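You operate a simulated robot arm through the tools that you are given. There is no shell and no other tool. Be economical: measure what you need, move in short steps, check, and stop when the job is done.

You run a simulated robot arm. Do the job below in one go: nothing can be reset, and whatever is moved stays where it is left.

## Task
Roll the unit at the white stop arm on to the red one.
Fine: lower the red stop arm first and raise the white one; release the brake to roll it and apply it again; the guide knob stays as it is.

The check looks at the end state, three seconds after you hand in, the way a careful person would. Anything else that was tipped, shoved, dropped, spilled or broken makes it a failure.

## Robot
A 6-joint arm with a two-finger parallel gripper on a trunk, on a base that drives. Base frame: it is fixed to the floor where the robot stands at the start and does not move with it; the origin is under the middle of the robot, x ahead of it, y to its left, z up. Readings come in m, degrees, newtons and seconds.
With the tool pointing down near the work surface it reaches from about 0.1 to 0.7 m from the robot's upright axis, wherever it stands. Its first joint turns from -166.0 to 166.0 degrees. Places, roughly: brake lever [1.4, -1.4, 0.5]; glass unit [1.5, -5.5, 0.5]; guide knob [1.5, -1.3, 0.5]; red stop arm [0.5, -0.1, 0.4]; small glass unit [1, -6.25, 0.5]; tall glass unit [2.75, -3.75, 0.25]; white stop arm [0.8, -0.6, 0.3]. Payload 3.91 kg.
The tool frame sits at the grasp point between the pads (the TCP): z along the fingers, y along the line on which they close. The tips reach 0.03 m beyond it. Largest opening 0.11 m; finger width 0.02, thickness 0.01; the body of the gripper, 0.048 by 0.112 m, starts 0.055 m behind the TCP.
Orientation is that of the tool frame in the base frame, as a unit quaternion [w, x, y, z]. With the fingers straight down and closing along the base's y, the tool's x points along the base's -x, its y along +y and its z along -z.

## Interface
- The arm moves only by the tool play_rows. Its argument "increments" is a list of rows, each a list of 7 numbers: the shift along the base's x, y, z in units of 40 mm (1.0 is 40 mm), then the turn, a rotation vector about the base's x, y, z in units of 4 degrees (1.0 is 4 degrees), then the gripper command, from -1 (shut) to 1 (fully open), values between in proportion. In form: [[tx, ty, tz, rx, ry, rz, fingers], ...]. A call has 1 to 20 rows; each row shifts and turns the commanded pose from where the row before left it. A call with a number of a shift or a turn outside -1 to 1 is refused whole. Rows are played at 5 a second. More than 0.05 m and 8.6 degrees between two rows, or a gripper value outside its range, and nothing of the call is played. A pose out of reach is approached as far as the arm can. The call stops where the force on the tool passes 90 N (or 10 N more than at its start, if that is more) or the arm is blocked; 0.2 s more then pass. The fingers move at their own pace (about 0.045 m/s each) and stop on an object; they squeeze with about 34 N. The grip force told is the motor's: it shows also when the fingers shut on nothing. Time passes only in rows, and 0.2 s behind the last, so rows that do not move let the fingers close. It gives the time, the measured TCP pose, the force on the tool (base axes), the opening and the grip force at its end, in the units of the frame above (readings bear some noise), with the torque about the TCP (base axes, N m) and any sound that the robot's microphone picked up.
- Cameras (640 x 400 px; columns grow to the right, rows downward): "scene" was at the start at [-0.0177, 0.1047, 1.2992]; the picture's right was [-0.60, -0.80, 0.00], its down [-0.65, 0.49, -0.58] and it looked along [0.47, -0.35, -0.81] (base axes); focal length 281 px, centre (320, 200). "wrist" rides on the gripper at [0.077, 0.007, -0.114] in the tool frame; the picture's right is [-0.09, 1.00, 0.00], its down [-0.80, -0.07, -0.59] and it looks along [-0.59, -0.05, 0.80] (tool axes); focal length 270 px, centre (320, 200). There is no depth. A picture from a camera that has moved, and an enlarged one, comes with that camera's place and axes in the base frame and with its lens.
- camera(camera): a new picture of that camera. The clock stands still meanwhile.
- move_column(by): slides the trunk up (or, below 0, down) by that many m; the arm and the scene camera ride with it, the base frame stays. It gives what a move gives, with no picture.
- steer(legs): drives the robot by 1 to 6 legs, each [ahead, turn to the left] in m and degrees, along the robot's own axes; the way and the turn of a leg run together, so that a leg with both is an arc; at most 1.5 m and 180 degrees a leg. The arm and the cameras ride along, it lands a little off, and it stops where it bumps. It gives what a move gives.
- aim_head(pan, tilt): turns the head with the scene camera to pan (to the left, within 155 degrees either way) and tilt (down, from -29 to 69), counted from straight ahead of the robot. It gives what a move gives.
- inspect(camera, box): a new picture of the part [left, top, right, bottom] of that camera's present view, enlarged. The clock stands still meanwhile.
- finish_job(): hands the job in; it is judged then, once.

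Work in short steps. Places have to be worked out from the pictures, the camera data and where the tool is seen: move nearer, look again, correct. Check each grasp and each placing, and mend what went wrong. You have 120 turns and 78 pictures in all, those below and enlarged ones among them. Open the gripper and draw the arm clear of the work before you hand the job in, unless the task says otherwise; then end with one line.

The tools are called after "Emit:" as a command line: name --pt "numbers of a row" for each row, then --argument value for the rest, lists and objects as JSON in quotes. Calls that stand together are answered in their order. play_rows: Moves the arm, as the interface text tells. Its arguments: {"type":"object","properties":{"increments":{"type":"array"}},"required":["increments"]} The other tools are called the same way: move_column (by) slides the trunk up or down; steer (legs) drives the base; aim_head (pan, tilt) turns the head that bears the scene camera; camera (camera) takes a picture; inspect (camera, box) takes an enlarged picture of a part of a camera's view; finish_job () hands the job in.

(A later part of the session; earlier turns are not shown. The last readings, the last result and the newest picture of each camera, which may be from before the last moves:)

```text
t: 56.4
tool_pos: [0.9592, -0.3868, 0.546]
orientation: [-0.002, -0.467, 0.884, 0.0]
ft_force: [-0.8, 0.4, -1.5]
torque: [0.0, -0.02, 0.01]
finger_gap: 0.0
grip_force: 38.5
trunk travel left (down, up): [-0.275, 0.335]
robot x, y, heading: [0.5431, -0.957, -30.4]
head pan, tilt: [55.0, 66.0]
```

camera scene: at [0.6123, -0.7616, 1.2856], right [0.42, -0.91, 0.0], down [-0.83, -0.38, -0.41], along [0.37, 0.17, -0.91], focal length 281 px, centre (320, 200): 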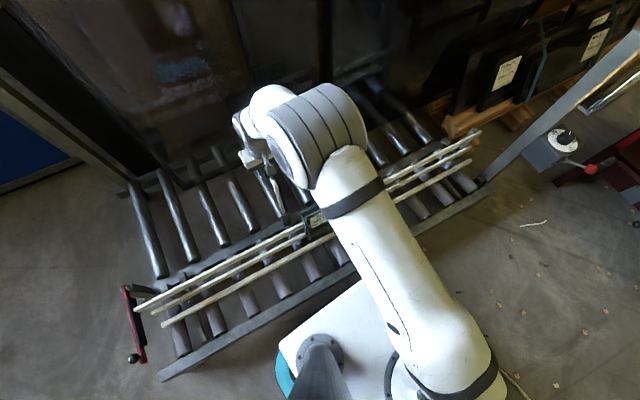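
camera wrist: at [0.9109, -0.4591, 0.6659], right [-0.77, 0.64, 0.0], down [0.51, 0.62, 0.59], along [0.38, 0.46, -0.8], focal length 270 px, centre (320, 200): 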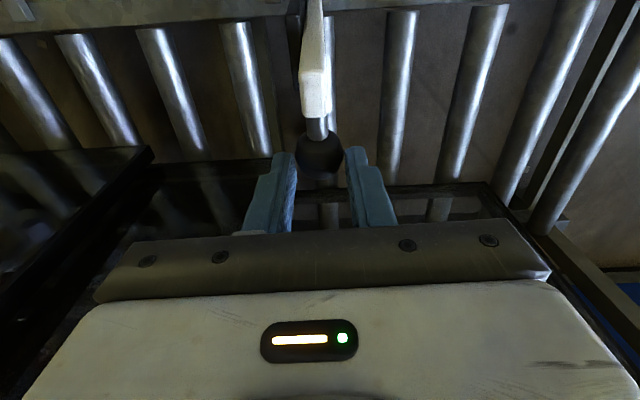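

The fingers slipped off the ball. I lift and look at where the arm rests.

Emit:
play_rows --pt "0 0 1 0 0 0 -1" --pt "0 0 1 0 0 0 -1" --pt "0 0 1 0 0 0 -1" --pt "0 0 0 0 0 0 -1"

Emit:
camera --camera "wrist"

```text
t: 57.4
tool_pos: [0.9651, -0.3894, 0.6686]
orientation: [0.0, -0.466, 0.885, 0.0]
ft_force: [0.2, 0.6, 0.4]
torque: [-0.04, -0.03, -0.02]
finger_gap: 0.0003
grip_force: 37.5
trunk travel left (down, up): [-0.275, 0.335]
robot x, y, heading: [0.5449, -0.957, -30.2]
head pan, tilt: [55.0, 66.0]
```

```text
43 pictures are left
camera wrist: at [0.9163, -0.449, 0.7834], right [-0.77, 0.64, 0.0], down [0.51, 0.62, 0.59], along [0.38, 0.46, -0.8], focal length 270 px, centre (320, 200)
```

wrist: 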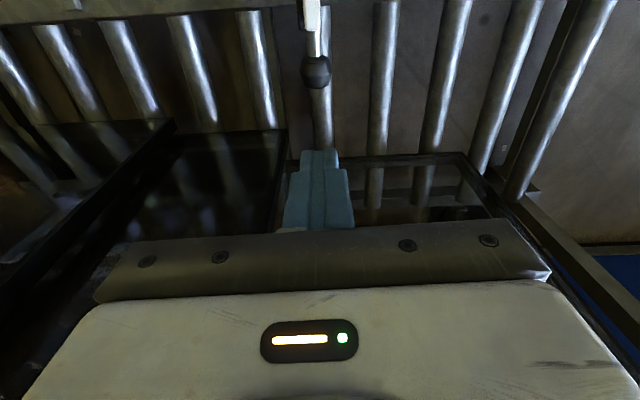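

The ball is now near [0.951,-0.412,0.53], so the arm stands about at rest. I draw the gripper back and look at the arm's lean from the scene camera.

Emit:
play_rows --pt "-0.3 -0.9 0.4 0 0 0 0" --pt "-0.3 -0.9 0.4 0 0 0 0" --pt "-0.3 -0.9 0.4 0 0 0 0" --pt "-0.3 -0.9 0.4 0 0 0 0" --pt "-0.3 -0.9 0 0 0 0 0" --pt "-0.3 -0.9 0 0 0 0 0" --pt "-0.3 -0.9 0 0 0 0 0" --pt "0.3 -0.9 0 0 0 0 0" --pt "0.9 -0.7 0 0 0 0 0" --pt "0.9 -0.7 0 0 0 0 0" --pt "0.9 -0.7 0 0 0 0 0" --pt "0.9 -0.7 0 0 0 0 0" --pt "0.5 -0.9 0 0 0 0 0" --pt "0 -0.9 0 0 0 0 0" --pt "0 -0.9 0 0 0 0 0" --pt "0 -0.9 0 0 0 0 0"

Emit:
aim_head --pan 62 --tilt 60

Emit:
camera --camera "scene"

```text
t: 60.8
tool_pos: [1.057, -0.9327, 0.7351]
orientation: [-0.001, -0.465, 0.885, 0.0]
ft_force: [0.0, -0.1, -0.3]
torque: [-0.03, 0.05, -0.01]
finger_gap: 0.0551
grip_force: 0.0
trunk travel left (down, up): [-0.275, 0.335]
robot x, y, heading: [0.548, -0.9544, -30.4]
head pan, tilt: [55.0, 66.0]
```

```text
t: 61.4
tool_pos: [1.0561, -0.9328, 0.7356]
orientation: [0.0, -0.465, 0.885, 0.0]
ft_force: [0.2, -0.1, 0.2]
torque: [0.05, -0.02, -0.02]
finger_gap: 0.0548
grip_force: 0.0
trunk travel left (down, up): [-0.275, 0.335]
robot x, y, heading: [0.546, -0.9543, -30.3]
head pan, tilt: [62.0, 60.0]
```

```text
42 pictures are left
camera scene: at [0.6126, -0.7505, 1.2922], right [0.53, -0.85, 0.0], down [-0.74, -0.46, -0.5], along [0.42, 0.26, -0.87], focal length 281 px, centre (320, 200)
```

scene: 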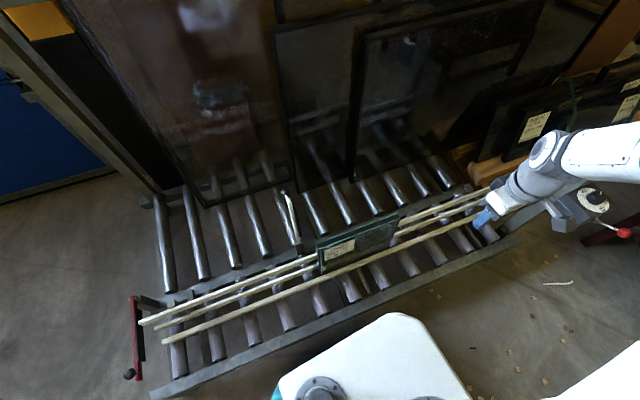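

Emit:
inspect --camera "scene" --box '[250, 170, 350, 270]'

Emit:
inspect --camera "scene" --box '[110, 270, 220, 390]'

```text
4.00 times, centred on (300, 220) of scene
camera zoom: at [0.6126, -0.7505, 1.2922], right [0.53, -0.85, 0.0], down [-0.74, -0.46, -0.5], along [0.42, 0.26, -0.87], focal length 1125 px, centre (400, 120)
```

zoom: 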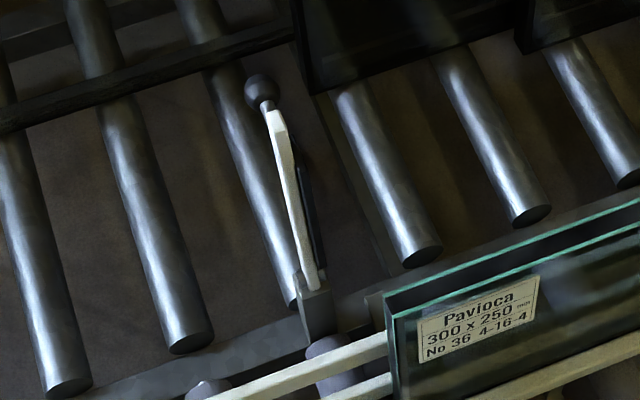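

```text
3.33 times, centred on (165, 330) of scene
camera zoom: at [0.6126, -0.7505, 1.2922], right [0.53, -0.85, 0.0], down [-0.74, -0.46, -0.5], along [0.42, 0.26, -0.87], focal length 937 px, centre (837, -233)
```

zoom: 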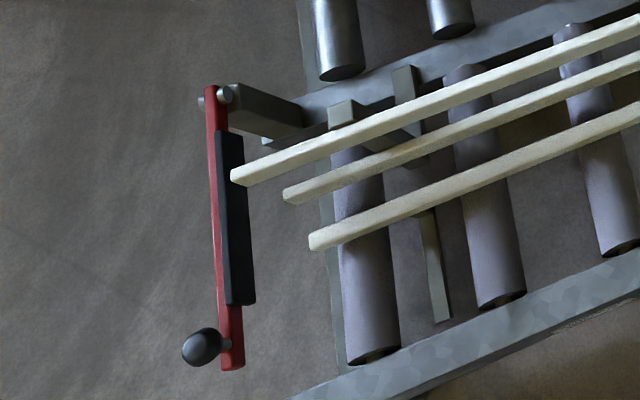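

The white arm now leans ~9° past vertical at its rest, as the red one did. Next the brake: lever ball about [1.37,-1.35,0.52], knob [1.46,-1.26,0.52]. I tuck the arm to the right, away from the post, and drive 0.4 m along the lane.

Emit:
play_rows --pt "-0.3 -1 0.2 0 0 0 0" --pt "-0.3 -1 0.2 0 0 0 0" --pt "-0.3 -1 0.2 0 0 0 0" --pt "-0.3 -1 0.2 0 0 0 0" --pt "-0.4 -1 0 0 0 0 0" --pt "-0.5 -1 0 0 0 0 0" --pt "-0.6 -1 0 0 0 0 0" --pt "-0.6 -1 0 0 0 0 0" --pt "-0.8 -0.8 0 0 0 0 0" --pt "-0.8 -0.8 0 0 0 0 0"

Emit:
steer --legs '[[0, -8], [0.4, 0]]'

Emit:
aim_head --pan 15 --tilt 50

Emit:
camera --camera "scene"

```text
t: 63.6
tool_pos: [0.8576, -1.3186, 0.7663]
orientation: [0.0, -0.466, 0.885, 0.0]
ft_force: [0.4, 0.9, 0.4]
torque: [0.01, 0.01, 0.02]
finger_gap: 0.0551
grip_force: 0.0
trunk travel left (down, up): [-0.275, 0.335]
robot x, y, heading: [0.545, -0.9519, -30.1]
head pan, tilt: [62.0, 60.0]
```

```text
t: 66.7
tool_pos: [1.1094, -1.6127, 0.7681]
orientation: [0.0, -0.393, 0.919, 0.001]
ft_force: [0.6, -0.1, 0.0]
torque: [0.02, -0.03, 0.0]
finger_gap: 0.055
grip_force: 0.0
trunk travel left (down, up): [-0.275, 0.335]
robot x, y, heading: [0.8551, -1.2064, -39.1]
head pan, tilt: [62.0, 60.0]
```

```text
t: 67.9
tool_pos: [1.1091, -1.6128, 0.766]
orientation: [0.0, -0.394, 0.919, 0.0]
ft_force: [0.4, -0.2, 0.4]
torque: [0.01, -0.02, 0.04]
finger_gap: 0.0551
grip_force: 0.1
trunk travel left (down, up): [-0.275, 0.335]
robot x, y, heading: [0.8558, -1.2039, -39.1]
head pan, tilt: [15.0, 50.0]
```

```text
39 pictures are left
camera scene: at [0.9636, -1.0708, 1.3048], right [-0.41, -0.91, 0.0], down [-0.7, 0.31, -0.64], along [0.59, -0.26, -0.77], focal length 281 px, centre (320, 200)
```

scene: 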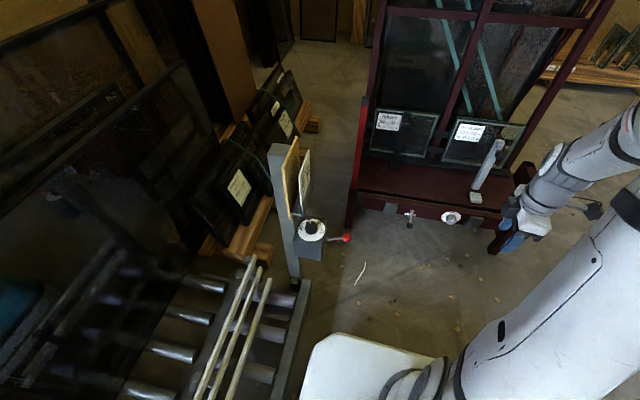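

Emit:
inspect --camera "scene" --box '[265, 140, 365, 270]'

```text
3.08 times, centred on (315, 205) of scene
camera zoom: at [0.9636, -1.0708, 1.3048], right [-0.41, -0.91, 0.0], down [-0.7, 0.31, -0.64], along [0.59, -0.26, -0.77], focal length 865 px, centre (335, 185)
```

zoom: 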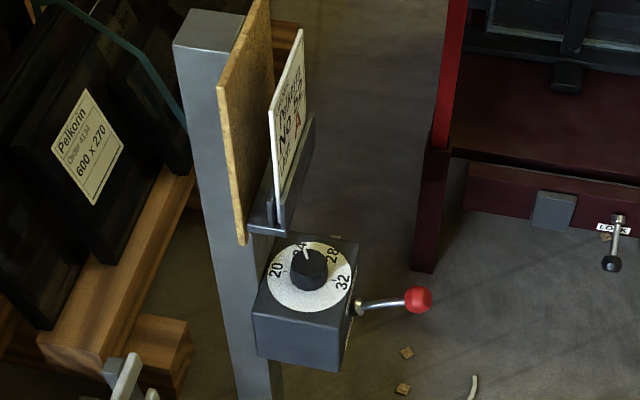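

The lever leaves the right face of the box, pointing outward and slightly up, ball at about [1.42,-1.378,0.467]. I bring the wrist camera close to see how it pivots.

Emit:
play_rows --pt "0.84 0.47 -0.2 0 0 0.28 0" --pt "0.84 0.47 -0.2 0 0 0.28 0" --pt "0.84 0.47 -0.2 0 0 0.28 0" --pt "0.84 0.47 -0.2 0 0 0.28 0" --pt "0.84 0.47 -0.2 0 0 0.28 0" --pt "0.84 0.47 -0.2 0 0 0.28 0" --pt "0.84 0.47 -0.2 0 0 0.28 0" --pt "0.84 0.47 -0.2 0 0 0.28 0"

Emit:
camera --camera "wrist"

```text
t: 69.7
tool_pos: [1.3776, -1.4606, 0.7021]
orientation: [0.001, -0.465, 0.885, 0.0]
ft_force: [0.7, -0.8, 0.3]
torque: [-0.01, -0.05, 0.02]
finger_gap: 0.0551
grip_force: 0.1
trunk travel left (down, up): [-0.275, 0.335]
robot x, y, heading: [0.854, -1.2101, -39.0]
head pan, tilt: [15.0, 50.0]
```

```text
37 pictures are left
camera wrist: at [1.3284, -1.5213, 0.8169], right [-0.77, 0.64, 0.0], down [0.51, 0.62, 0.59], along [0.38, 0.46, -0.8], focal length 270 px, centre (320, 200)
```

wrist: 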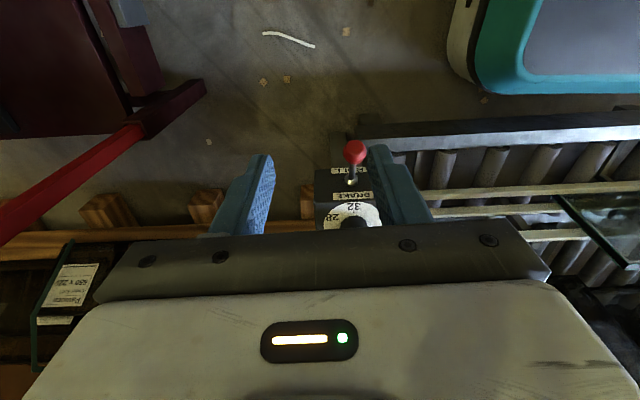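

Emit:
inspect --camera "wrist" --box '[300, 120, 410, 230]'

```text
3.64 times, centred on (355, 175) of wrist
camera zoom: at [1.3284, -1.5213, 0.8169], right [-0.77, 0.64, 0.0], down [0.51, 0.62, 0.59], along [0.38, 0.46, -0.8], focal length 983 px, centre (193, 291)
```

zoom: 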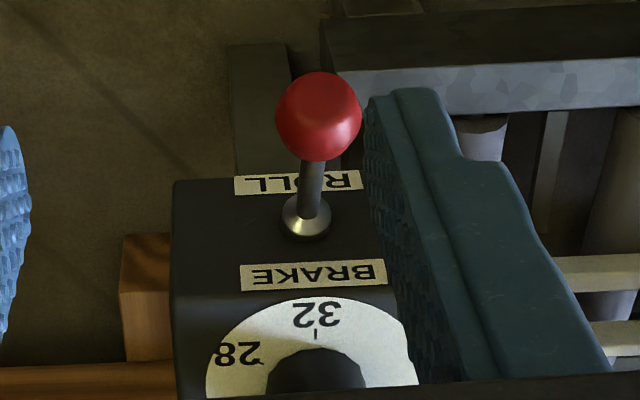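

The face reads BRAKE at the top and ROLL below: lever up is braked, pushing the ball down releases. Ball refined to [1.40,-1.36,0.485]. I tilt the tool 24° outward (to stay clear of knob and sign) and come to a pre-grasp.

Emit:
play_rows --pt "0 0.27 -0.48 0.82 -0.57 0 0.1" --pt "0 0.27 -0.48 0.82 -0.57 0 0.1" --pt "0 0.27 -0.48 0.82 -0.57 0 0.1" --pt "0 0.27 -0.48 0.82 -0.57 0 0.1" --pt "0 0.27 -0.48 0.82 -0.57 0 0.1" --pt "0 0.27 -0.48 0.82 -0.57 0 0.1" --pt "0 0 0 0 0 0 0.1"

Emit:
camera --camera "wrist"

```text
t: 71.3
tool_pos: [1.3782, -1.3976, 0.5893]
orientation: [0.185, -0.454, 0.866, 0.096]
ft_force: [0.4, -0.7, 0.2]
torque: [-0.01, -0.05, 0.01]
finger_gap: 0.0605
grip_force: 0.1
trunk travel left (down, up): [-0.275, 0.335]
robot x, y, heading: [0.8556, -1.2051, -39.1]
head pan, tilt: [15.0, 50.0]
```

```text
35 pictures are left
camera wrist: at [1.3061, -1.4912, 0.6622], right [-0.77, 0.63, 0.03], down [0.34, 0.36, 0.87], along [0.54, 0.68, -0.49], focal length 270 px, centre (320, 200)
```

wrist: 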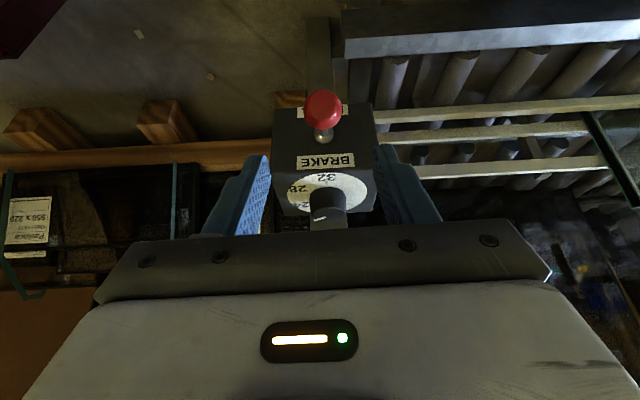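

Aligned: the ball is at [1.40,-1.363,0.485]. I advance along the tool axis and check before closing.

Emit:
play_rows --pt "0.16 0.263 -0.775 0 0 0 0.1" --pt "0.16 0.263 -0.775 0 0 0 0.1" --pt "0.16 0.263 -0.775 0 0 0 0.1" --pt "0 0 0 0 0 0 0.1"

Emit:
camera --camera "wrist"

```text
t: 72.3
tool_pos: [1.3978, -1.3657, 0.4964]
orientation: [0.184, -0.455, 0.866, 0.096]
ft_force: [-0.7, 0.3, 0.5]
torque: [-0.02, -0.01, -0.02]
finger_gap: 0.0602
grip_force: 0.0
trunk travel left (down, up): [-0.275, 0.335]
robot x, y, heading: [0.8616, -1.2057, -39.3]
head pan, tilt: [15.0, 50.0]
```

```text
34 pictures are left
camera wrist: at [1.3249, -1.4587, 0.5697], right [-0.77, 0.63, 0.03], down [0.34, 0.36, 0.87], along [0.54, 0.68, -0.49], focal length 270 px, centre (320, 200)
```

wrist: 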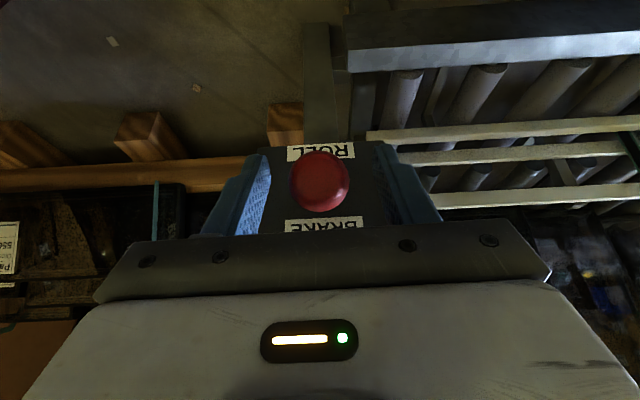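

Ball centred between the fingers. I close on it gently without moving.

Emit:
play_rows --pt "0 0 0 0 0 0 -0.4" --pt "0 0 0 0 0 0 -1" --pt "0 0 0 0 0 0 -1" --pt "0 0 0 0 0 0 -1"

```text
t: 73.3
tool_pos: [1.3983, -1.3667, 0.4966]
orientation: [0.183, -0.455, 0.866, 0.096]
ft_force: [4.6, -2.1, -0.5]
torque: [-0.05, -0.07, 0.05]
finger_gap: 0.0313
grip_force: 45.3
trunk travel left (down, up): [-0.275, 0.335]
robot x, y, heading: [0.8552, -1.2051, -39.2]
head pan, tilt: [15.0, 50.0]
```

Gripped well. I push the lever down along its small arc, in steps.

Emit:
play_rows --pt "-0.071 -0.102 -0.3 0 0 0 -1" --pt "-0.043 -0.06 -0.3 0 0 0 -1" --pt "-0.014 -0.02 -0.3 0 0 0 -1"

```text
t: 74.1
tool_pos: [1.3925, -1.3738, 0.4597]
orientation: [0.185, -0.454, 0.867, 0.095]
ft_force: [4.2, -10.7, 14.5]
torque: [0.98, -0.54, -0.02]
finger_gap: 0.0315
grip_force: 44.5
trunk travel left (down, up): [-0.275, 0.335]
robot x, y, heading: [0.8579, -1.2059, -39.1]
head pan, tilt: [15.0, 50.0]
```

The lever is moving with light force (15 N). I continue down.

Emit:
play_rows --pt "0.014 0.02 -0.3 0 0 0 -1" --pt "0.043 0.06 -0.3 0 0 0 -1" --pt "0.06 0.09 -0.25 0 0 0 -1"

Emit:
camera --camera "scene"

```text
t: 74.9
tool_pos: [1.3964, -1.3667, 0.4235]
orientation: [0.183, -0.455, 0.866, 0.095]
ft_force: [-4.8, -22.5, 7.8]
torque: [0.94, -0.44, 0.04]
finger_gap: 0.0315
grip_force: 45.5
trunk travel left (down, up): [-0.275, 0.335]
robot x, y, heading: [0.8546, -1.2065, -38.9]
head pan, tilt: [15.0, 50.0]
```

```text
33 pictures are left
camera scene: at [0.9629, -1.0718, 1.3048], right [-0.41, -0.91, 0.0], down [-0.7, 0.31, -0.64], along [0.59, -0.26, -0.77], focal length 281 px, centre (320, 200)
```

scene: 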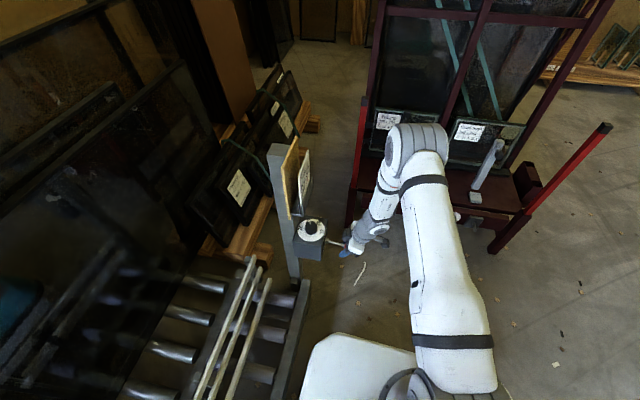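

The z-force is still low, so I nudge a little further down to feel for the end stop, then turn the head to the lane.

Emit:
play_rows --pt "0.07 0.1 -0.2 0 0 0 -1" --pt "0.05 0.07 -0.15 0 0 0 -1"

Emit:
aim_head --pan 125 --tilt 50

Emit:
camera --camera "scene"

```text
t: 75.5
tool_pos: [1.4017, -1.3599, 0.4102]
orientation: [0.183, -0.456, 0.866, 0.097]
ft_force: [-13.1, -18.4, 1.1]
torque: [0.84, -0.54, 0.01]
finger_gap: 0.0315
grip_force: 44.9
trunk travel left (down, up): [-0.275, 0.335]
robot x, y, heading: [0.8546, -1.2041, -39.2]
head pan, tilt: [15.0, 50.0]
```

```text
t: 77.4
tool_pos: [1.401, -1.3595, 0.4106]
orientation: [0.183, -0.454, 0.867, 0.096]
ft_force: [-26.1, -8.2, -9.5]
torque: [0.07, -0.35, -0.22]
finger_gap: 0.0316
grip_force: 44.8
trunk travel left (down, up): [-0.275, 0.335]
robot x, y, heading: [0.8568, -1.206, -39.2]
head pan, tilt: [125.0, 50.0]
```

```text
32 pictures are left
camera scene: at [0.8987, -0.9632, 1.3048], right [1.0, -0.07, 0.0], down [-0.06, -0.76, -0.64], along [0.05, 0.64, -0.77], focal length 281 px, centre (320, 200)
```

scene: 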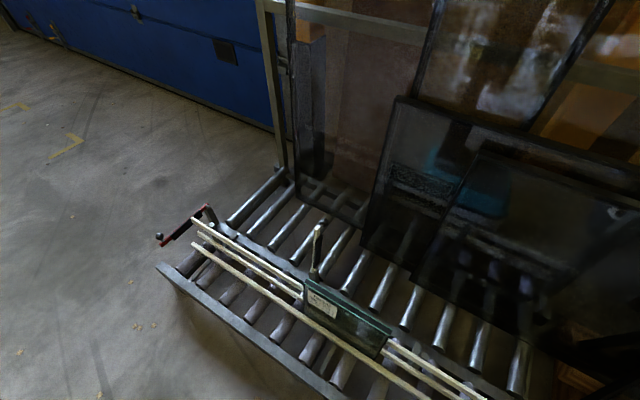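

The unit is still near the white arm so far. I let two seconds pass and look again.

Emit:
play_rows --pt "0 0 0 0 0 0 -1" --pt "0 0 0 0 0 0 -1" --pt "0 0 0 0 0 0 -1" --pt "0 0 0 0 0 0 -1" --pt "0 0 0 0 0 0 -1" --pt "0 0 0 0 0 0 -1" --pt "0 0 0 0 0 0 -1" --pt "0 0 0 0 0 0 -1"

Emit:
camera --camera "scene"

```text
t: 79.2
tool_pos: [1.4016, -1.3602, 0.4111]
orientation: [0.183, -0.455, 0.866, 0.096]
ft_force: [-29.2, -9.4, -15.2]
torque: [-0.1, -0.32, -0.24]
finger_gap: 0.0317
grip_force: 44.9
trunk travel left (down, up): [-0.275, 0.335]
robot x, y, heading: [0.8567, -1.2103, -39.0]
head pan, tilt: [125.0, 50.0]
```

```text
31 pictures are left
camera scene: at [0.8987, -0.9633, 1.3049], right [1.0, -0.07, 0.0], down [-0.06, -0.76, -0.64], along [0.05, 0.64, -0.77], focal length 281 px, centre (320, 200)
```

scene: 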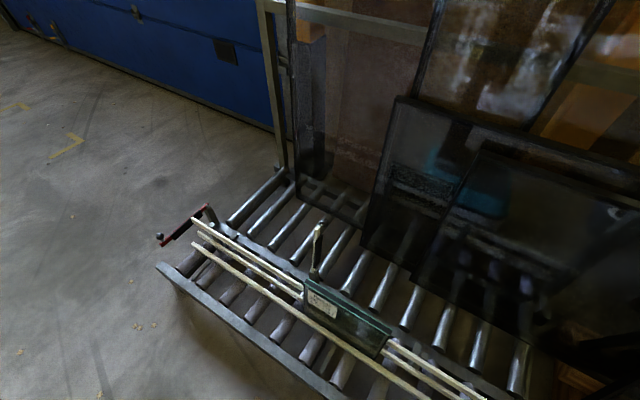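

It has not moved, and the lever now pulls the tool downward (15 N), as if it wants to go further. I look at it and follow it further down.

Emit:
play_rows --pt "0.0 0.12 -0.2 0 0 0 -1" --pt "0.0 0.1 -0.15 0 0 0 -1" --pt "0 0 0 0 0 0 -1"

Emit:
camera --camera "wrist"

```text
t: 80.0
tool_pos: [1.4075, -1.3513, 0.4]
orientation: [0.189, -0.456, 0.865, 0.093]
ft_force: [23.5, 10.5, 25.3]
torque: [0.47, 0.11, 0.24]
finger_gap: 0.03
grip_force: 45.2
trunk travel left (down, up): [-0.275, 0.335]
robot x, y, heading: [0.8561, -1.2041, -39.2]
head pan, tilt: [125.0, 50.0]
```

```text
30 pictures are left
camera wrist: at [1.3348, -1.4441, 0.4732], right [-0.78, 0.63, 0.03], down [0.33, 0.36, 0.87], along [0.54, 0.68, -0.49], focal length 270 px, centre (320, 200)
```

wrist: 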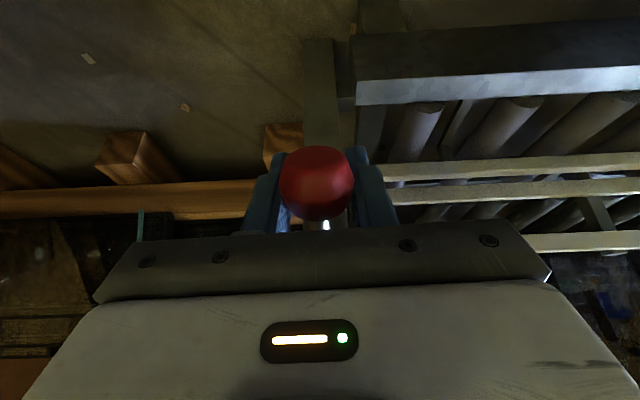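

Now there's 25 N upward resistance: the lever is at its lower stop. I check the unit again.

Emit:
play_rows --pt "0 0 0 0 0 0 -1" --pt "0 0 0 0 0 0 -1" --pt "0 0 0 0 0 0 -1" --pt "0 0 0 0 0 0 -1" --pt "0 0 0 0 0 0 -1" --pt "0 0 0 0 0 0 -1"

Emit:
camera --camera "scene"

```text
t: 81.4
tool_pos: [1.4077, -1.3518, 0.3998]
orientation: [0.188, -0.456, 0.865, 0.093]
ft_force: [44.9, 26.8, 32.3]
torque: [-0.4, 0.54, 0.51]
finger_gap: 0.0298
grip_force: 44.9
trunk travel left (down, up): [-0.275, 0.335]
robot x, y, heading: [0.856, -1.2088, -39.1]
head pan, tilt: [125.0, 50.0]
```

```text
29 pictures are left
camera scene: at [0.8981, -0.9608, 1.3045], right [1.0, -0.07, 0.0], down [-0.05, -0.77, -0.64], along [0.05, 0.64, -0.77], focal length 281 px, centre (320, 200)
```

scene: 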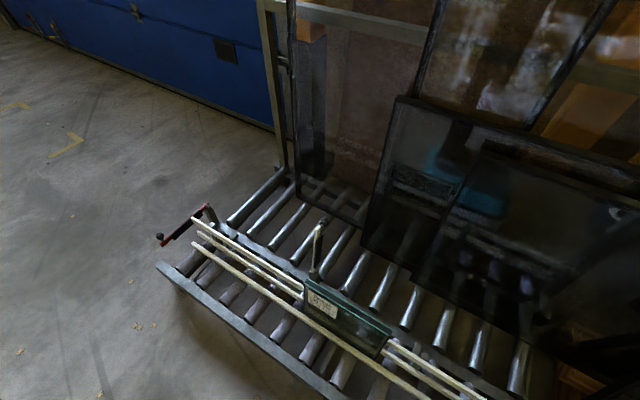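

The unit doesn't roll by itself, so it needs a push. I let go of the lever, back off along the tool axis, and check that it stays on ROLL.

Emit:
play_rows --pt "0.02 0.015 0.02 0 0 0 -1" --pt "0 0 0 0 0 0 -0.2" --pt "0 0 0 0 0 0 0.1" --pt "-0.16 -0.263 0.775 0 0 0 0.1" --pt "-0.16 -0.263 0.775 0 0 0 0.1" --pt "-0.16 -0.263 0.775 0 0 0 0.1" --pt "-0.16 -0.263 0.775 0 0 0 0.1"

Emit:
camera --camera "wrist"

Emit:
camera --camera "scene"

```text
t: 83.0
tool_pos: [1.3763, -1.393, 0.5213]
orientation: [0.183, -0.454, 0.866, 0.097]
ft_force: [-0.6, 0.2, -0.3]
torque: [0.0, -0.01, -0.01]
finger_gap: 0.0607
grip_force: 0.2
trunk travel left (down, up): [-0.275, 0.335]
robot x, y, heading: [0.855, -1.21, -39.0]
head pan, tilt: [125.0, 50.0]
```

```text
28 pictures are left
camera wrist: at [1.3036, -1.4859, 0.5942], right [-0.77, 0.63, 0.04], down [0.34, 0.36, 0.87], along [0.54, 0.68, -0.49], focal length 270 px, centre (320, 200)
```

wrist: 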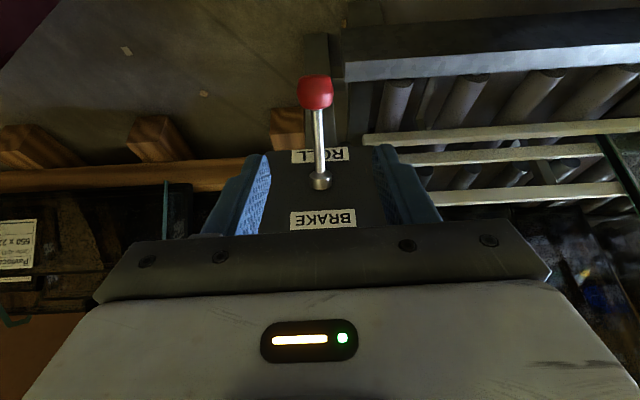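

```text
27 pictures are left
camera scene: at [0.8992, -0.9626, 1.3047], right [1.0, -0.07, 0.0], down [-0.06, -0.76, -0.64], along [0.05, 0.64, -0.77], focal length 281 px, centre (320, 200)
```

scene: 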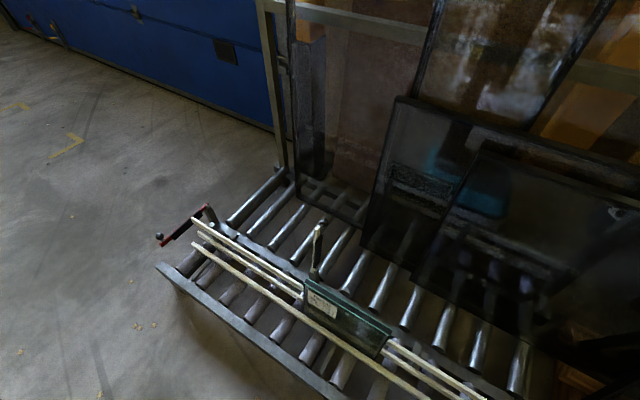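

Lever is on ROLL and stays. Now I must push the unit from its far end ~0.6 m down to the red arm. I raise and untilt the arm, then back the base 0.25 m so that the whole stroke is in reach.

Emit:
play_rows --pt "-0.35 -0.35 0.8 0 0 0 0" --pt "-0.35 -0.35 0.8 0 0 0 0" --pt "-0.35 -0.35 0.8 -0.82 0.57 0 -0.5" --pt "-0.35 -0.35 0.8 -0.82 0.57 0 -1" --pt "-0.35 -0.35 0.8 -0.82 0.57 0 -1" --pt "-0.35 -0.35 0.8 -0.82 0.57 0 -1" --pt "-0.35 -0.2 0.3 -0.82 0.57 0 -1" --pt "-0.35 -0.2 0.3 -0.82 0.57 0 -1"

Emit:
steer --legs '[[-0.25, 0]]'

Emit:
aim_head --pan 75 --tilt 62

Emit:
camera --camera "scene"

```text
t: 84.8
tool_pos: [1.2636, -1.4922, 0.7386]
orientation: [-0.001, -0.464, 0.886, -0.001]
ft_force: [-0.6, 0.6, -0.2]
torque: [-0.02, 0.02, -0.02]
finger_gap: 0.0
grip_force: 34.4
trunk travel left (down, up): [-0.275, 0.335]
robot x, y, heading: [0.854, -1.2034, -39.1]
head pan, tilt: [125.0, 50.0]
```

```text
t: 86.6
tool_pos: [1.0697, -1.3325, 0.7374]
orientation: [-0.001, -0.465, 0.885, 0.0]
ft_force: [0.0, -0.6, 0.2]
torque: [0.01, -0.02, 0.01]
finger_gap: 0.0001
grip_force: 34.2
trunk travel left (down, up): [-0.275, 0.335]
robot x, y, heading: [0.6591, -1.0473, -38.9]
head pan, tilt: [125.0, 50.0]
```

```text
t: 87.8
tool_pos: [1.0701, -1.3342, 0.7377]
orientation: [0.0, -0.464, 0.886, 0.0]
ft_force: [-0.1, 0.5, 0.2]
torque: [-0.01, 0.02, -0.03]
finger_gap: 0.0
grip_force: 33.8
trunk travel left (down, up): [-0.275, 0.335]
robot x, y, heading: [0.6615, -1.0464, -39.3]
head pan, tilt: [75.0, 62.0]
```

```text
26 pictures are left
camera scene: at [0.7508, -0.8432, 1.2899], right [0.59, -0.81, 0.0], down [-0.72, -0.52, -0.47], along [0.38, 0.28, -0.88], focal length 281 px, centre (320, 200)
```

scene: 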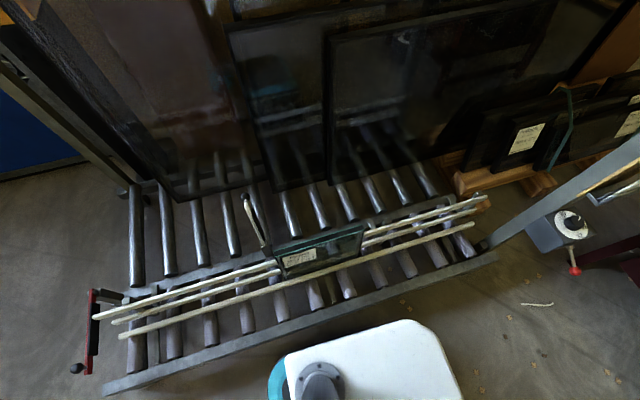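

Emit:
inspect --camera "scene" --box '[260, 190, 400, 290]'

```text
4.00 times, centred on (330, 240) of scene
camera zoom: at [0.7508, -0.8432, 1.2899], right [0.59, -0.81, 0.0], down [-0.72, -0.52, -0.47], along [0.38, 0.28, -0.88], focal length 1125 px, centre (280, 40)
```

zoom: 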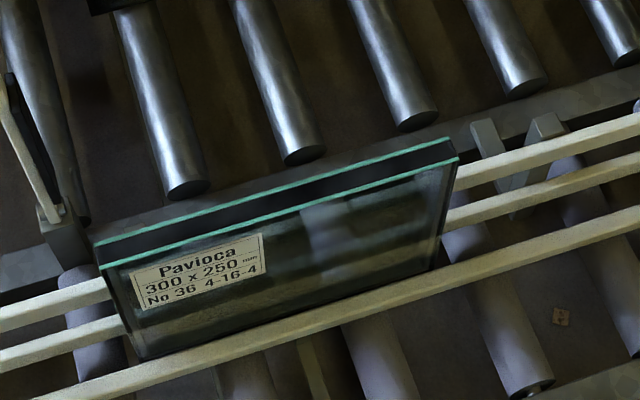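

Using the 300 mm length, the unit's top is at z≈0.434, far end at [1.122,-0.746], lane direction ≈[0.81,-0.58]. I'll push with closed fingertips at z≈0.36, tool yawed so the camera is behind and tilted 20° tips-forward. First I travel to behind the far end, staying high.

Emit:
play_rows --pt "0.21 0.966 -0.05 0 0 1 -1" --pt "0.21 0.966 -0.05 0 0 1 -1" --pt "0.21 0.966 -0.05 0 0 1 -1" --pt "0.21 0.966 -0.05 0 0 1 -1" --pt "0.21 0.966 -0.05 0 0 1 -1" --pt "0.21 0.966 -0.05 0 0 1 -1" --pt "0.21 0.966 -0.05 0 0 1 -1" --pt "0.21 0.966 -0.05 0 0 1 -1" --pt "0.21 0.966 -0.05 0 0 1 -1" --pt "0.21 0.966 -0.05 0 0 1 -1" --pt "0.21 0.966 -0.05 0 0 1 -1" --pt "0.21 0.966 -0.05 0 0 1 -1" --pt "0.21 0.966 -0.05 0 0 1 -1" --pt "0.21 0.966 -0.05 0 0 1 -1"

Emit:
play_rows --pt "0 0 0 0 0 1 -1" --pt "0 0 0 0 0 1 -1" --pt "0 0 0 0 0 1 -1" --pt "0 0 0 0 0 1 -1" --pt "0 0 0 0 0 1 -1" --pt "0 0 0 0 0 1 -1" --pt "0 0 0 0 0 1 -1" --pt "0 0 0 0 0 1 -1" --pt "0 0 0 0 0 0.25 -1" --pt "0 0 0 0.583 0.812 0 -1" --pt "0 0 0 0.583 0.812 0 -1" --pt "0 0 0 0.583 0.812 0 -1" --pt "0 0 0 0.583 0.812 0 -1" --pt "0 0 0 0.583 0.812 0 -1"

Emit:
camera --camera "wrist"

```text
t: 90.8
tool_pos: [1.1873, -0.7899, 0.7097]
orientation: [0.0, 0.826, -0.563, 0.0]
ft_force: [-0.1, 0.0, 0.3]
torque: [0.04, -0.02, 0.0]
finger_gap: 0.0
grip_force: 34.1
trunk travel left (down, up): [-0.275, 0.335]
robot x, y, heading: [0.6593, -1.0488, -39.1]
head pan, tilt: [75.0, 62.0]
```

```text
t: 93.8
tool_pos: [1.1882, -0.7923, 0.7112]
orientation: [-0.053, 0.938, -0.301, -0.165]
ft_force: [0.6, -0.2, 0.1]
torque: [0.01, -0.02, 0.01]
finger_gap: 0.0
grip_force: 34.2
trunk travel left (down, up): [-0.275, 0.335]
robot x, y, heading: [0.6601, -1.0483, -39.0]
head pan, tilt: [75.0, 62.0]
```

```text
24 pictures are left
camera wrist: at [1.2739, -0.8638, 0.7914], right [-0.65, -0.76, 0.03], down [-0.41, 0.38, 0.83], along [-0.65, 0.53, -0.55], focal length 270 px, centre (320, 200)
```

wrist: 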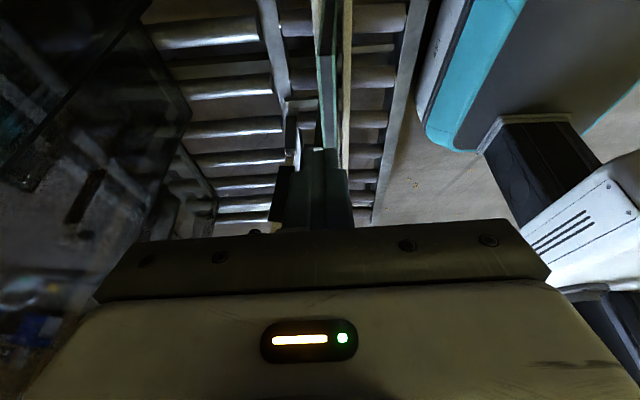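

Emit:
inspect --camera "wrist" --box '[250, 0, 410, 200]'

```text
2.00 times, centred on (330, 100) of wrist
camera zoom: at [1.2739, -0.8638, 0.7914], right [-0.65, -0.76, 0.03], down [-0.41, 0.38, 0.83], along [-0.65, 0.53, -0.55], focal length 541 px, centre (300, 400)
```

zoom: 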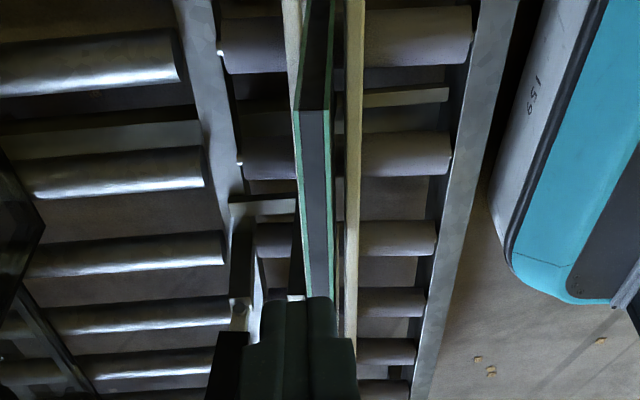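

Wrist view gives the far end at [1.114,-0.753], within a cm of the scene estimate. I descend partway, staying behind it, and refine.

Emit:
play_rows --pt "-0.07 -0.1 -1 0 0 0 -1" --pt "0 0 -1 0 0 0 -1" --pt "0 0 -1 0 0 0 -1" --pt "0 0 -1 0 0 0 -1" --pt "0 0 -1 0 0 0 -1" --pt "0 0 -0.5 0 0 0 -1" --pt "0 0 0 0 0 0 -1"

Emit:
inspect --camera "wrist" --box '[220, 0, 420, 240]'

```text
t: 95.4
tool_pos: [1.1831, -0.7959, 0.4889]
orientation: [-0.054, 0.938, -0.301, -0.165]
ft_force: [0.4, -0.3, -0.4]
torque: [0.03, -0.01, 0.02]
finger_gap: 0.0
grip_force: 34.1
trunk travel left (down, up): [-0.275, 0.335]
robot x, y, heading: [0.6621, -1.0473, -39.1]
head pan, tilt: [75.0, 62.0]
```

```text
1.67 times, centred on (320, 120) of wrist
camera zoom: at [1.2711, -0.8675, 0.5706], right [-0.65, -0.76, 0.03], down [-0.41, 0.38, 0.83], along [-0.65, 0.53, -0.55], focal length 450 px, centre (320, 333)
```

zoom: 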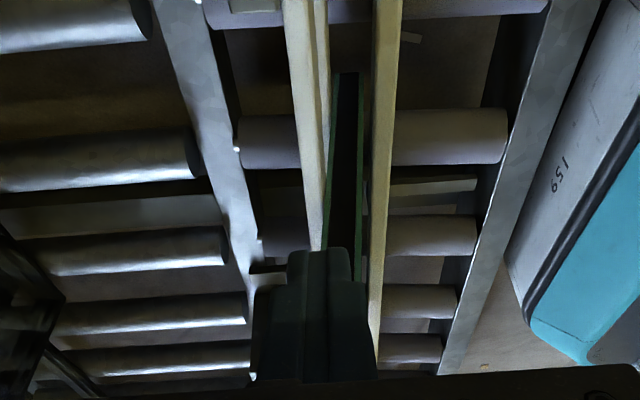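

The unit leans slightly left on its rails; at push height its centre is ~1 cm right of my tool line. I shift, lower to push height and look.

Emit:
play_rows --pt "-0.146 -0.203 -0.9 0 0 0 -1" --pt "0 0 -0.9 0 0 0 -1" --pt "0 0 -0.65 0 0 0 -1" --pt "0 0 0 0 0 0 -1"

Emit:
inspect --camera "wrist" --box '[220, 0, 420, 240]'

Emit:
camera --camera "scene"

```text
t: 96.4
tool_pos: [1.1797, -0.8049, 0.3925]
orientation: [-0.053, 0.938, -0.301, -0.166]
ft_force: [-0.5, -0.4, 0.5]
torque: [-0.02, -0.02, 0.02]
finger_gap: 0.0003
grip_force: 34.0
trunk travel left (down, up): [-0.275, 0.335]
robot x, y, heading: [0.6545, -1.0492, -39.2]
head pan, tilt: [75.0, 62.0]
```

```text
1.67 times, centred on (320, 120) of wrist
camera zoom: at [1.2647, -0.8769, 0.4736], right [-0.65, -0.76, 0.03], down [-0.41, 0.38, 0.83], along [-0.65, 0.53, -0.55], focal length 450 px, centre (320, 333)
```

zoom: 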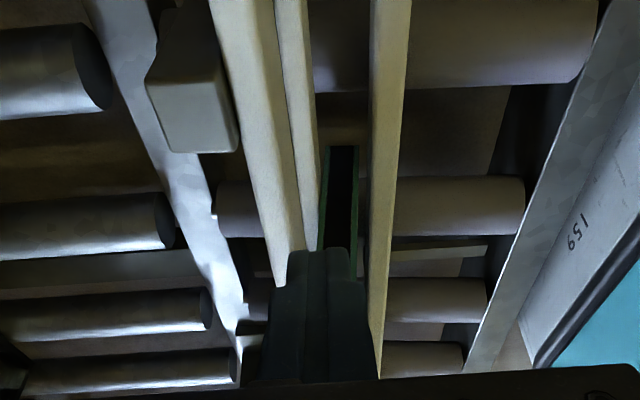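

```text
20 pictures are left
camera scene: at [0.751, -0.8431, 1.2899], right [0.59, -0.81, 0.0], down [-0.72, -0.52, -0.47], along [0.38, 0.27, -0.88], focal length 281 px, centre (320, 200)
```

scene: 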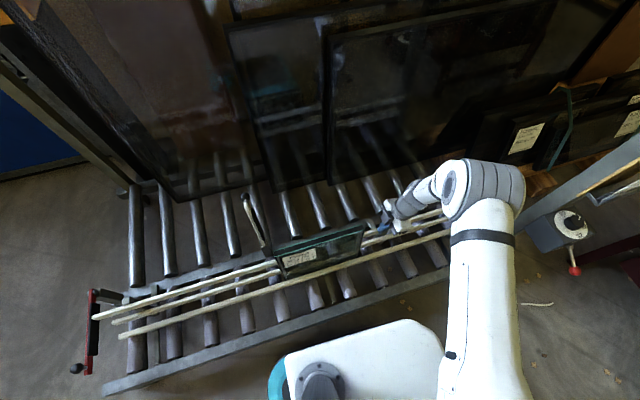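

Aligned just behind the glass end; I nudge 4 mm right and advance slowly along −lane until contact.

Emit:
play_rows --pt "-0.46 0.21 0 0 0 0 -1" --pt "-0.3 0.22 0 0 0 0 -1" --pt "-0.2 0.146 0 0 0 0 -1" --pt "-0.2 0.146 0 0 0 0 -1" --pt "-0.2 0.146 0 0 0 0 -1" --pt "-0.2 0.146 0 0 0 0 -1"

Emit:
inspect --camera "scene" --box '[240, 160, 460, 300]'

```text
t: 97.8
tool_pos: [1.1155, -0.7642, 0.3919]
orientation: [-0.053, 0.938, -0.301, -0.165]
ft_force: [0.1, 0.2, 0.6]
torque: [0.0, 0.02, 0.03]
finger_gap: 0.0
grip_force: 33.7
trunk travel left (down, up): [-0.275, 0.335]
robot x, y, heading: [0.66, -1.0482, -39.4]
head pan, tilt: [75.0, 62.0]
```

```text
2.86 times, centred on (350, 230) of scene
camera zoom: at [0.7509, -0.8431, 1.2899], right [0.59, -0.81, 0.0], down [-0.72, -0.52, -0.47], along [0.38, 0.27, -0.88], focal length 803 px, centre (234, 114)
```

zoom: 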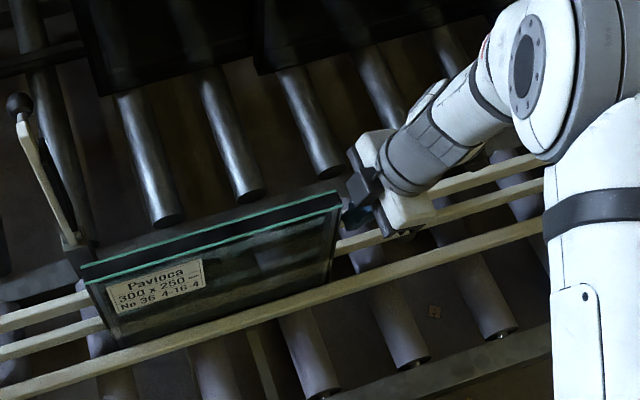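

The fingertips are at the glass end, well aligned. I push slowly 0.12 m and check.

Emit:
play_rows --pt "-0.2 0.146 0 0 0 0 -1" --pt "-0.25 0.18 0 0 0 0 -1" --pt "-0.25 0.18 0 0 0 0 -1" --pt "-0.25 0.18 0 0 0 0 -1" --pt "-0.25 0.18 0 0 0 0 -1" --pt "-0.25 0.18 0 0 0 0 -1" --pt "-0.25 0.18 0 0 0 0 -1" --pt "-0.25 0.18 0 0 0 0 -1" --pt "-0.25 0.18 0 0 0 0 -1" --pt "-0.2 0.146 0 0 0 0 -1"

Emit:
camera --camera "scene"

```text
t: 100.0
tool_pos: [1.0216, -0.6949, 0.3934]
orientation: [-0.054, 0.938, -0.301, -0.165]
ft_force: [-0.1, 0.0, 0.5]
torque: [0.01, 0.01, 0.01]
finger_gap: 0.0001
grip_force: 33.8
trunk travel left (down, up): [-0.275, 0.335]
robot x, y, heading: [0.6628, -1.0495, -39.1]
head pan, tilt: [75.0, 62.0]
```

```text
18 pictures are left
camera scene: at [0.7508, -0.8431, 1.2899], right [0.59, -0.81, 0.0], down [-0.72, -0.52, -0.47], along [0.38, 0.27, -0.88], focal length 281 px, centre (320, 200)
```

scene: 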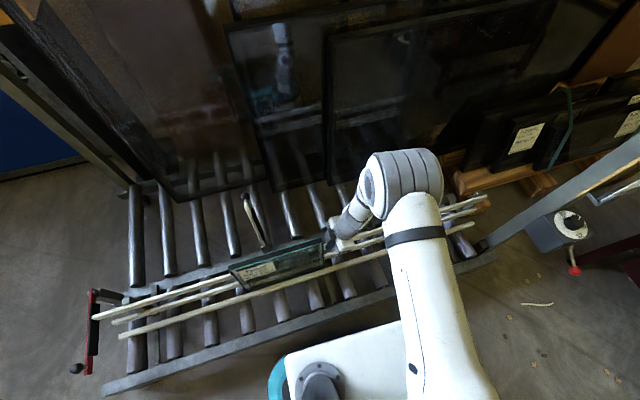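

The unit rolls freely with practically no force. I continue another 0.24 m.

Emit:
play_rows --pt "-0.25 0.18 0 0 0 0 -1" --pt "-0.25 0.18 0 0 0 0 -1" --pt "-0.25 0.18 0 0 0 0 -1" --pt "-0.25 0.18 0 0 0 0 -1" --pt "-0.25 0.18 0 0 0 0 -1" --pt "-0.25 0.18 0 0 0 0 -1" --pt "-0.25 0.18 0 0 0 0 -1" --pt "-0.25 0.18 0 0 0 0 -1" --pt "-0.25 0.18 0 0 0 0 -1" --pt "-0.25 0.18 0 0 0 0 -1" --pt "-0.25 0.18 0 0 0 0 -1" --pt "-0.25 0.18 0 0 0 0 -1" --pt "-0.25 0.18 0 0 0 0 -1" --pt "-0.25 0.18 0 0 0 0 -1" --pt "-0.25 0.18 0 0 0 0 -1" --pt "-0.25 0.18 0 0 0 0 -1" --pt "-0.25 0.18 0 0 0 0 -1" --pt "-0.25 0.18 0 0 0 0 -1" --pt "-0.25 0.18 0 0 0 0 -1" --pt "-0.2 0.146 0 0 0 0 -1"

Emit:
camera --camera "scene"

```text
t: 104.2
tool_pos: [0.8221, -0.5537, 0.3911]
orientation: [-0.053, 0.938, -0.301, -0.165]
ft_force: [0.8, 0.0, 0.6]
torque: [-0.02, -0.01, 0.0]
finger_gap: 0.0003
grip_force: 34.3
trunk travel left (down, up): [-0.275, 0.335]
robot x, y, heading: [0.6644, -1.0529, -39.2]
head pan, tilt: [75.0, 62.0]
```

```text
17 pictures are left
camera scene: at [0.7507, -0.8429, 1.2899], right [0.59, -0.81, 0.0], down [-0.72, -0.52, -0.47], along [0.38, 0.27, -0.88], focal length 281 px, centre (320, 200)
```

scene: 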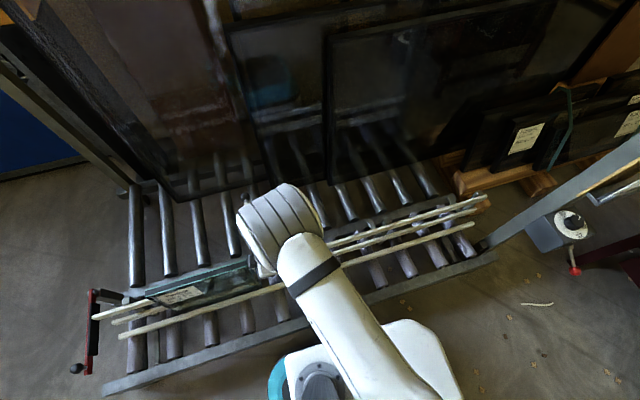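

Good, about 0.22 m remains. I continue 0.17 m at the same pace.

Emit:
play_rows --pt "-0.25 0.18 0 0 0 0 -1" --pt "-0.25 0.18 0 0 0 0 -1" --pt "-0.25 0.18 0 0 0 0 -1" --pt "-0.25 0.18 0 0 0 0 -1" --pt "-0.25 0.18 0 0 0 0 -1" --pt "-0.25 0.18 0 0 0 0 -1" --pt "-0.25 0.18 0 0 0 0 -1" --pt "-0.25 0.18 0 0 0 0 -1" --pt "-0.25 0.18 0 0 0 0 -1" --pt "-0.25 0.18 0 0 0 0 -1" --pt "-0.25 0.18 0 0 0 0 -1" --pt "-0.25 0.18 0 0 0 0 -1" --pt "-0.2 0.146 0 0 0 0 -1" --pt "-0.15 0.11 0 0 0 0 -1"

Emit:
camera --camera "scene"

```text
t: 107.2
tool_pos: [0.6887, -0.455, 0.3919]
orientation: [-0.054, 0.938, -0.301, -0.165]
ft_force: [0.2, -0.2, 0.5]
torque: [-0.01, -0.01, -0.03]
finger_gap: 0.0
grip_force: 33.6
trunk travel left (down, up): [-0.275, 0.335]
robot x, y, heading: [0.6616, -1.0452, -39.2]
head pan, tilt: [75.0, 62.0]
```

```text
16 pictures are left
camera scene: at [0.7506, -0.8429, 1.2899], right [0.59, -0.81, 0.0], down [-0.72, -0.52, -0.47], along [0.38, 0.27, -0.88], focal length 281 px, centre (320, 200)
```

scene: 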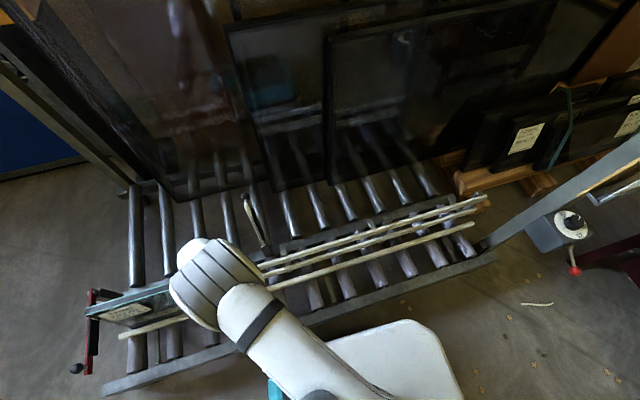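

White is still up, and the unit is close to the red arm. I zoom in on the gap.

Emit:
inspect --camera "scene" --box '[60, 260, 200, 380]'

```text
3.33 times, centred on (130, 320) of scene
camera zoom: at [0.7506, -0.8429, 1.2899], right [0.59, -0.81, 0.0], down [-0.72, -0.52, -0.47], along [0.38, 0.27, -0.88], focal length 937 px, centre (953, -200)
```

zoom: 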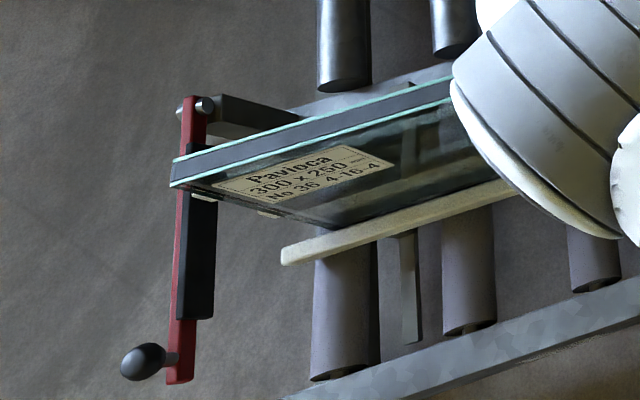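

By ray at the top height the near end is ~4 cm short of the pad. I go 3 cm, then in millimetre steps.

Emit:
play_rows --pt "-0.2 0.146 0 0 0 0 -1" --pt "-0.2 0.146 0 0 0 0 -1" --pt "-0.15 0.11 0 0 0 0 -1" --pt "-0.1 0.073 0 0 0 0 -1" --pt "0 0 0 0 0 0 -1"

Emit:
inspect --camera "scene" --box '[60, 260, 200, 380]'

```text
t: 108.4
tool_pos: [0.6621, -0.4378, 0.3924]
orientation: [-0.052, 0.938, -0.301, -0.165]
ft_force: [0.0, -0.4, -0.2]
torque: [-0.01, -0.01, -0.01]
finger_gap: 0.0
grip_force: 33.7
trunk travel left (down, up): [-0.275, 0.335]
robot x, y, heading: [0.663, -1.0466, -39.5]
head pan, tilt: [75.0, 62.0]
```

```text
3.33 times, centred on (130, 320) of scene
camera zoom: at [0.7505, -0.8428, 1.2899], right [0.59, -0.81, 0.0], down [-0.72, -0.52, -0.47], along [0.38, 0.27, -0.88], focal length 937 px, centre (953, -200)
```

zoom: 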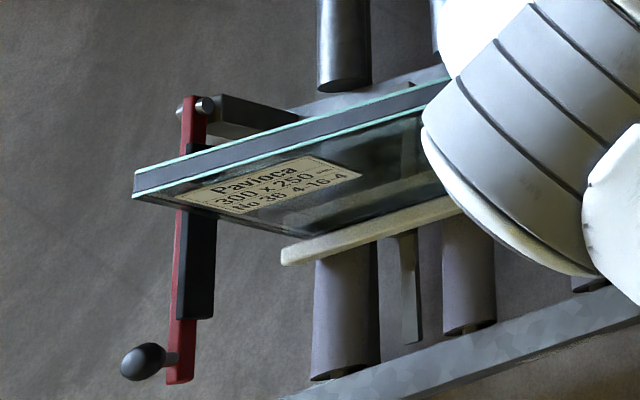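

About 1.5 cm left. Now 3 × 3 mm, then read.

Emit:
play_rows --pt "-0.06 0.044 0 0 0 0 -1" --pt "-0.06 0.044 0 0 0 0 -1" --pt "-0.06 0.044 0 0 0 0 -1" --pt "0 0 0 0 0 0 -1"

Emit:
play_rows --pt "-0.04 0.03 0 0 0 0 -1" --pt "-0.02 0.015 0 0 0 0 -1"

Emit:
play_rows --pt "-0.02 0.015 0 0 0 0 -1" --pt "-0.02 0.015 0 0 0 0 -1"

```text
t: 109.4
tool_pos: [0.6556, -0.4316, 0.3922]
orientation: [-0.053, 0.938, -0.301, -0.165]
ft_force: [1.0, 0.3, -0.2]
torque: [0.0, -0.01, 0.01]
finger_gap: 0.0
grip_force: 33.6
trunk travel left (down, up): [-0.275, 0.335]
robot x, y, heading: [0.6611, -1.0469, -39.2]
head pan, tilt: [75.0, 62.0]
```

```text
t: 110.0
tool_pos: [0.6519, -0.43, 0.3915]
orientation: [-0.052, 0.938, -0.301, -0.164]
ft_force: [-0.2, -0.1, 0.1]
torque: [-0.03, 0.0, 0.01]
finger_gap: 0.0
grip_force: 34.2
trunk travel left (down, up): [-0.275, 0.335]
robot x, y, heading: [0.6585, -1.0443, -39.1]
head pan, tilt: [75.0, 62.0]
```

```text
t: 110.6
tool_pos: [0.651, -0.4284, 0.3921]
orientation: [-0.054, 0.938, -0.301, -0.165]
ft_force: [0.5, 0.0, -1.1]
torque: [0.02, -0.02, -0.02]
finger_gap: 0.0
grip_force: 34.1
trunk travel left (down, up): [-0.275, 0.335]
robot x, y, heading: [0.66, -1.0481, -39.0]
head pan, tilt: [75.0, 62.0]
```

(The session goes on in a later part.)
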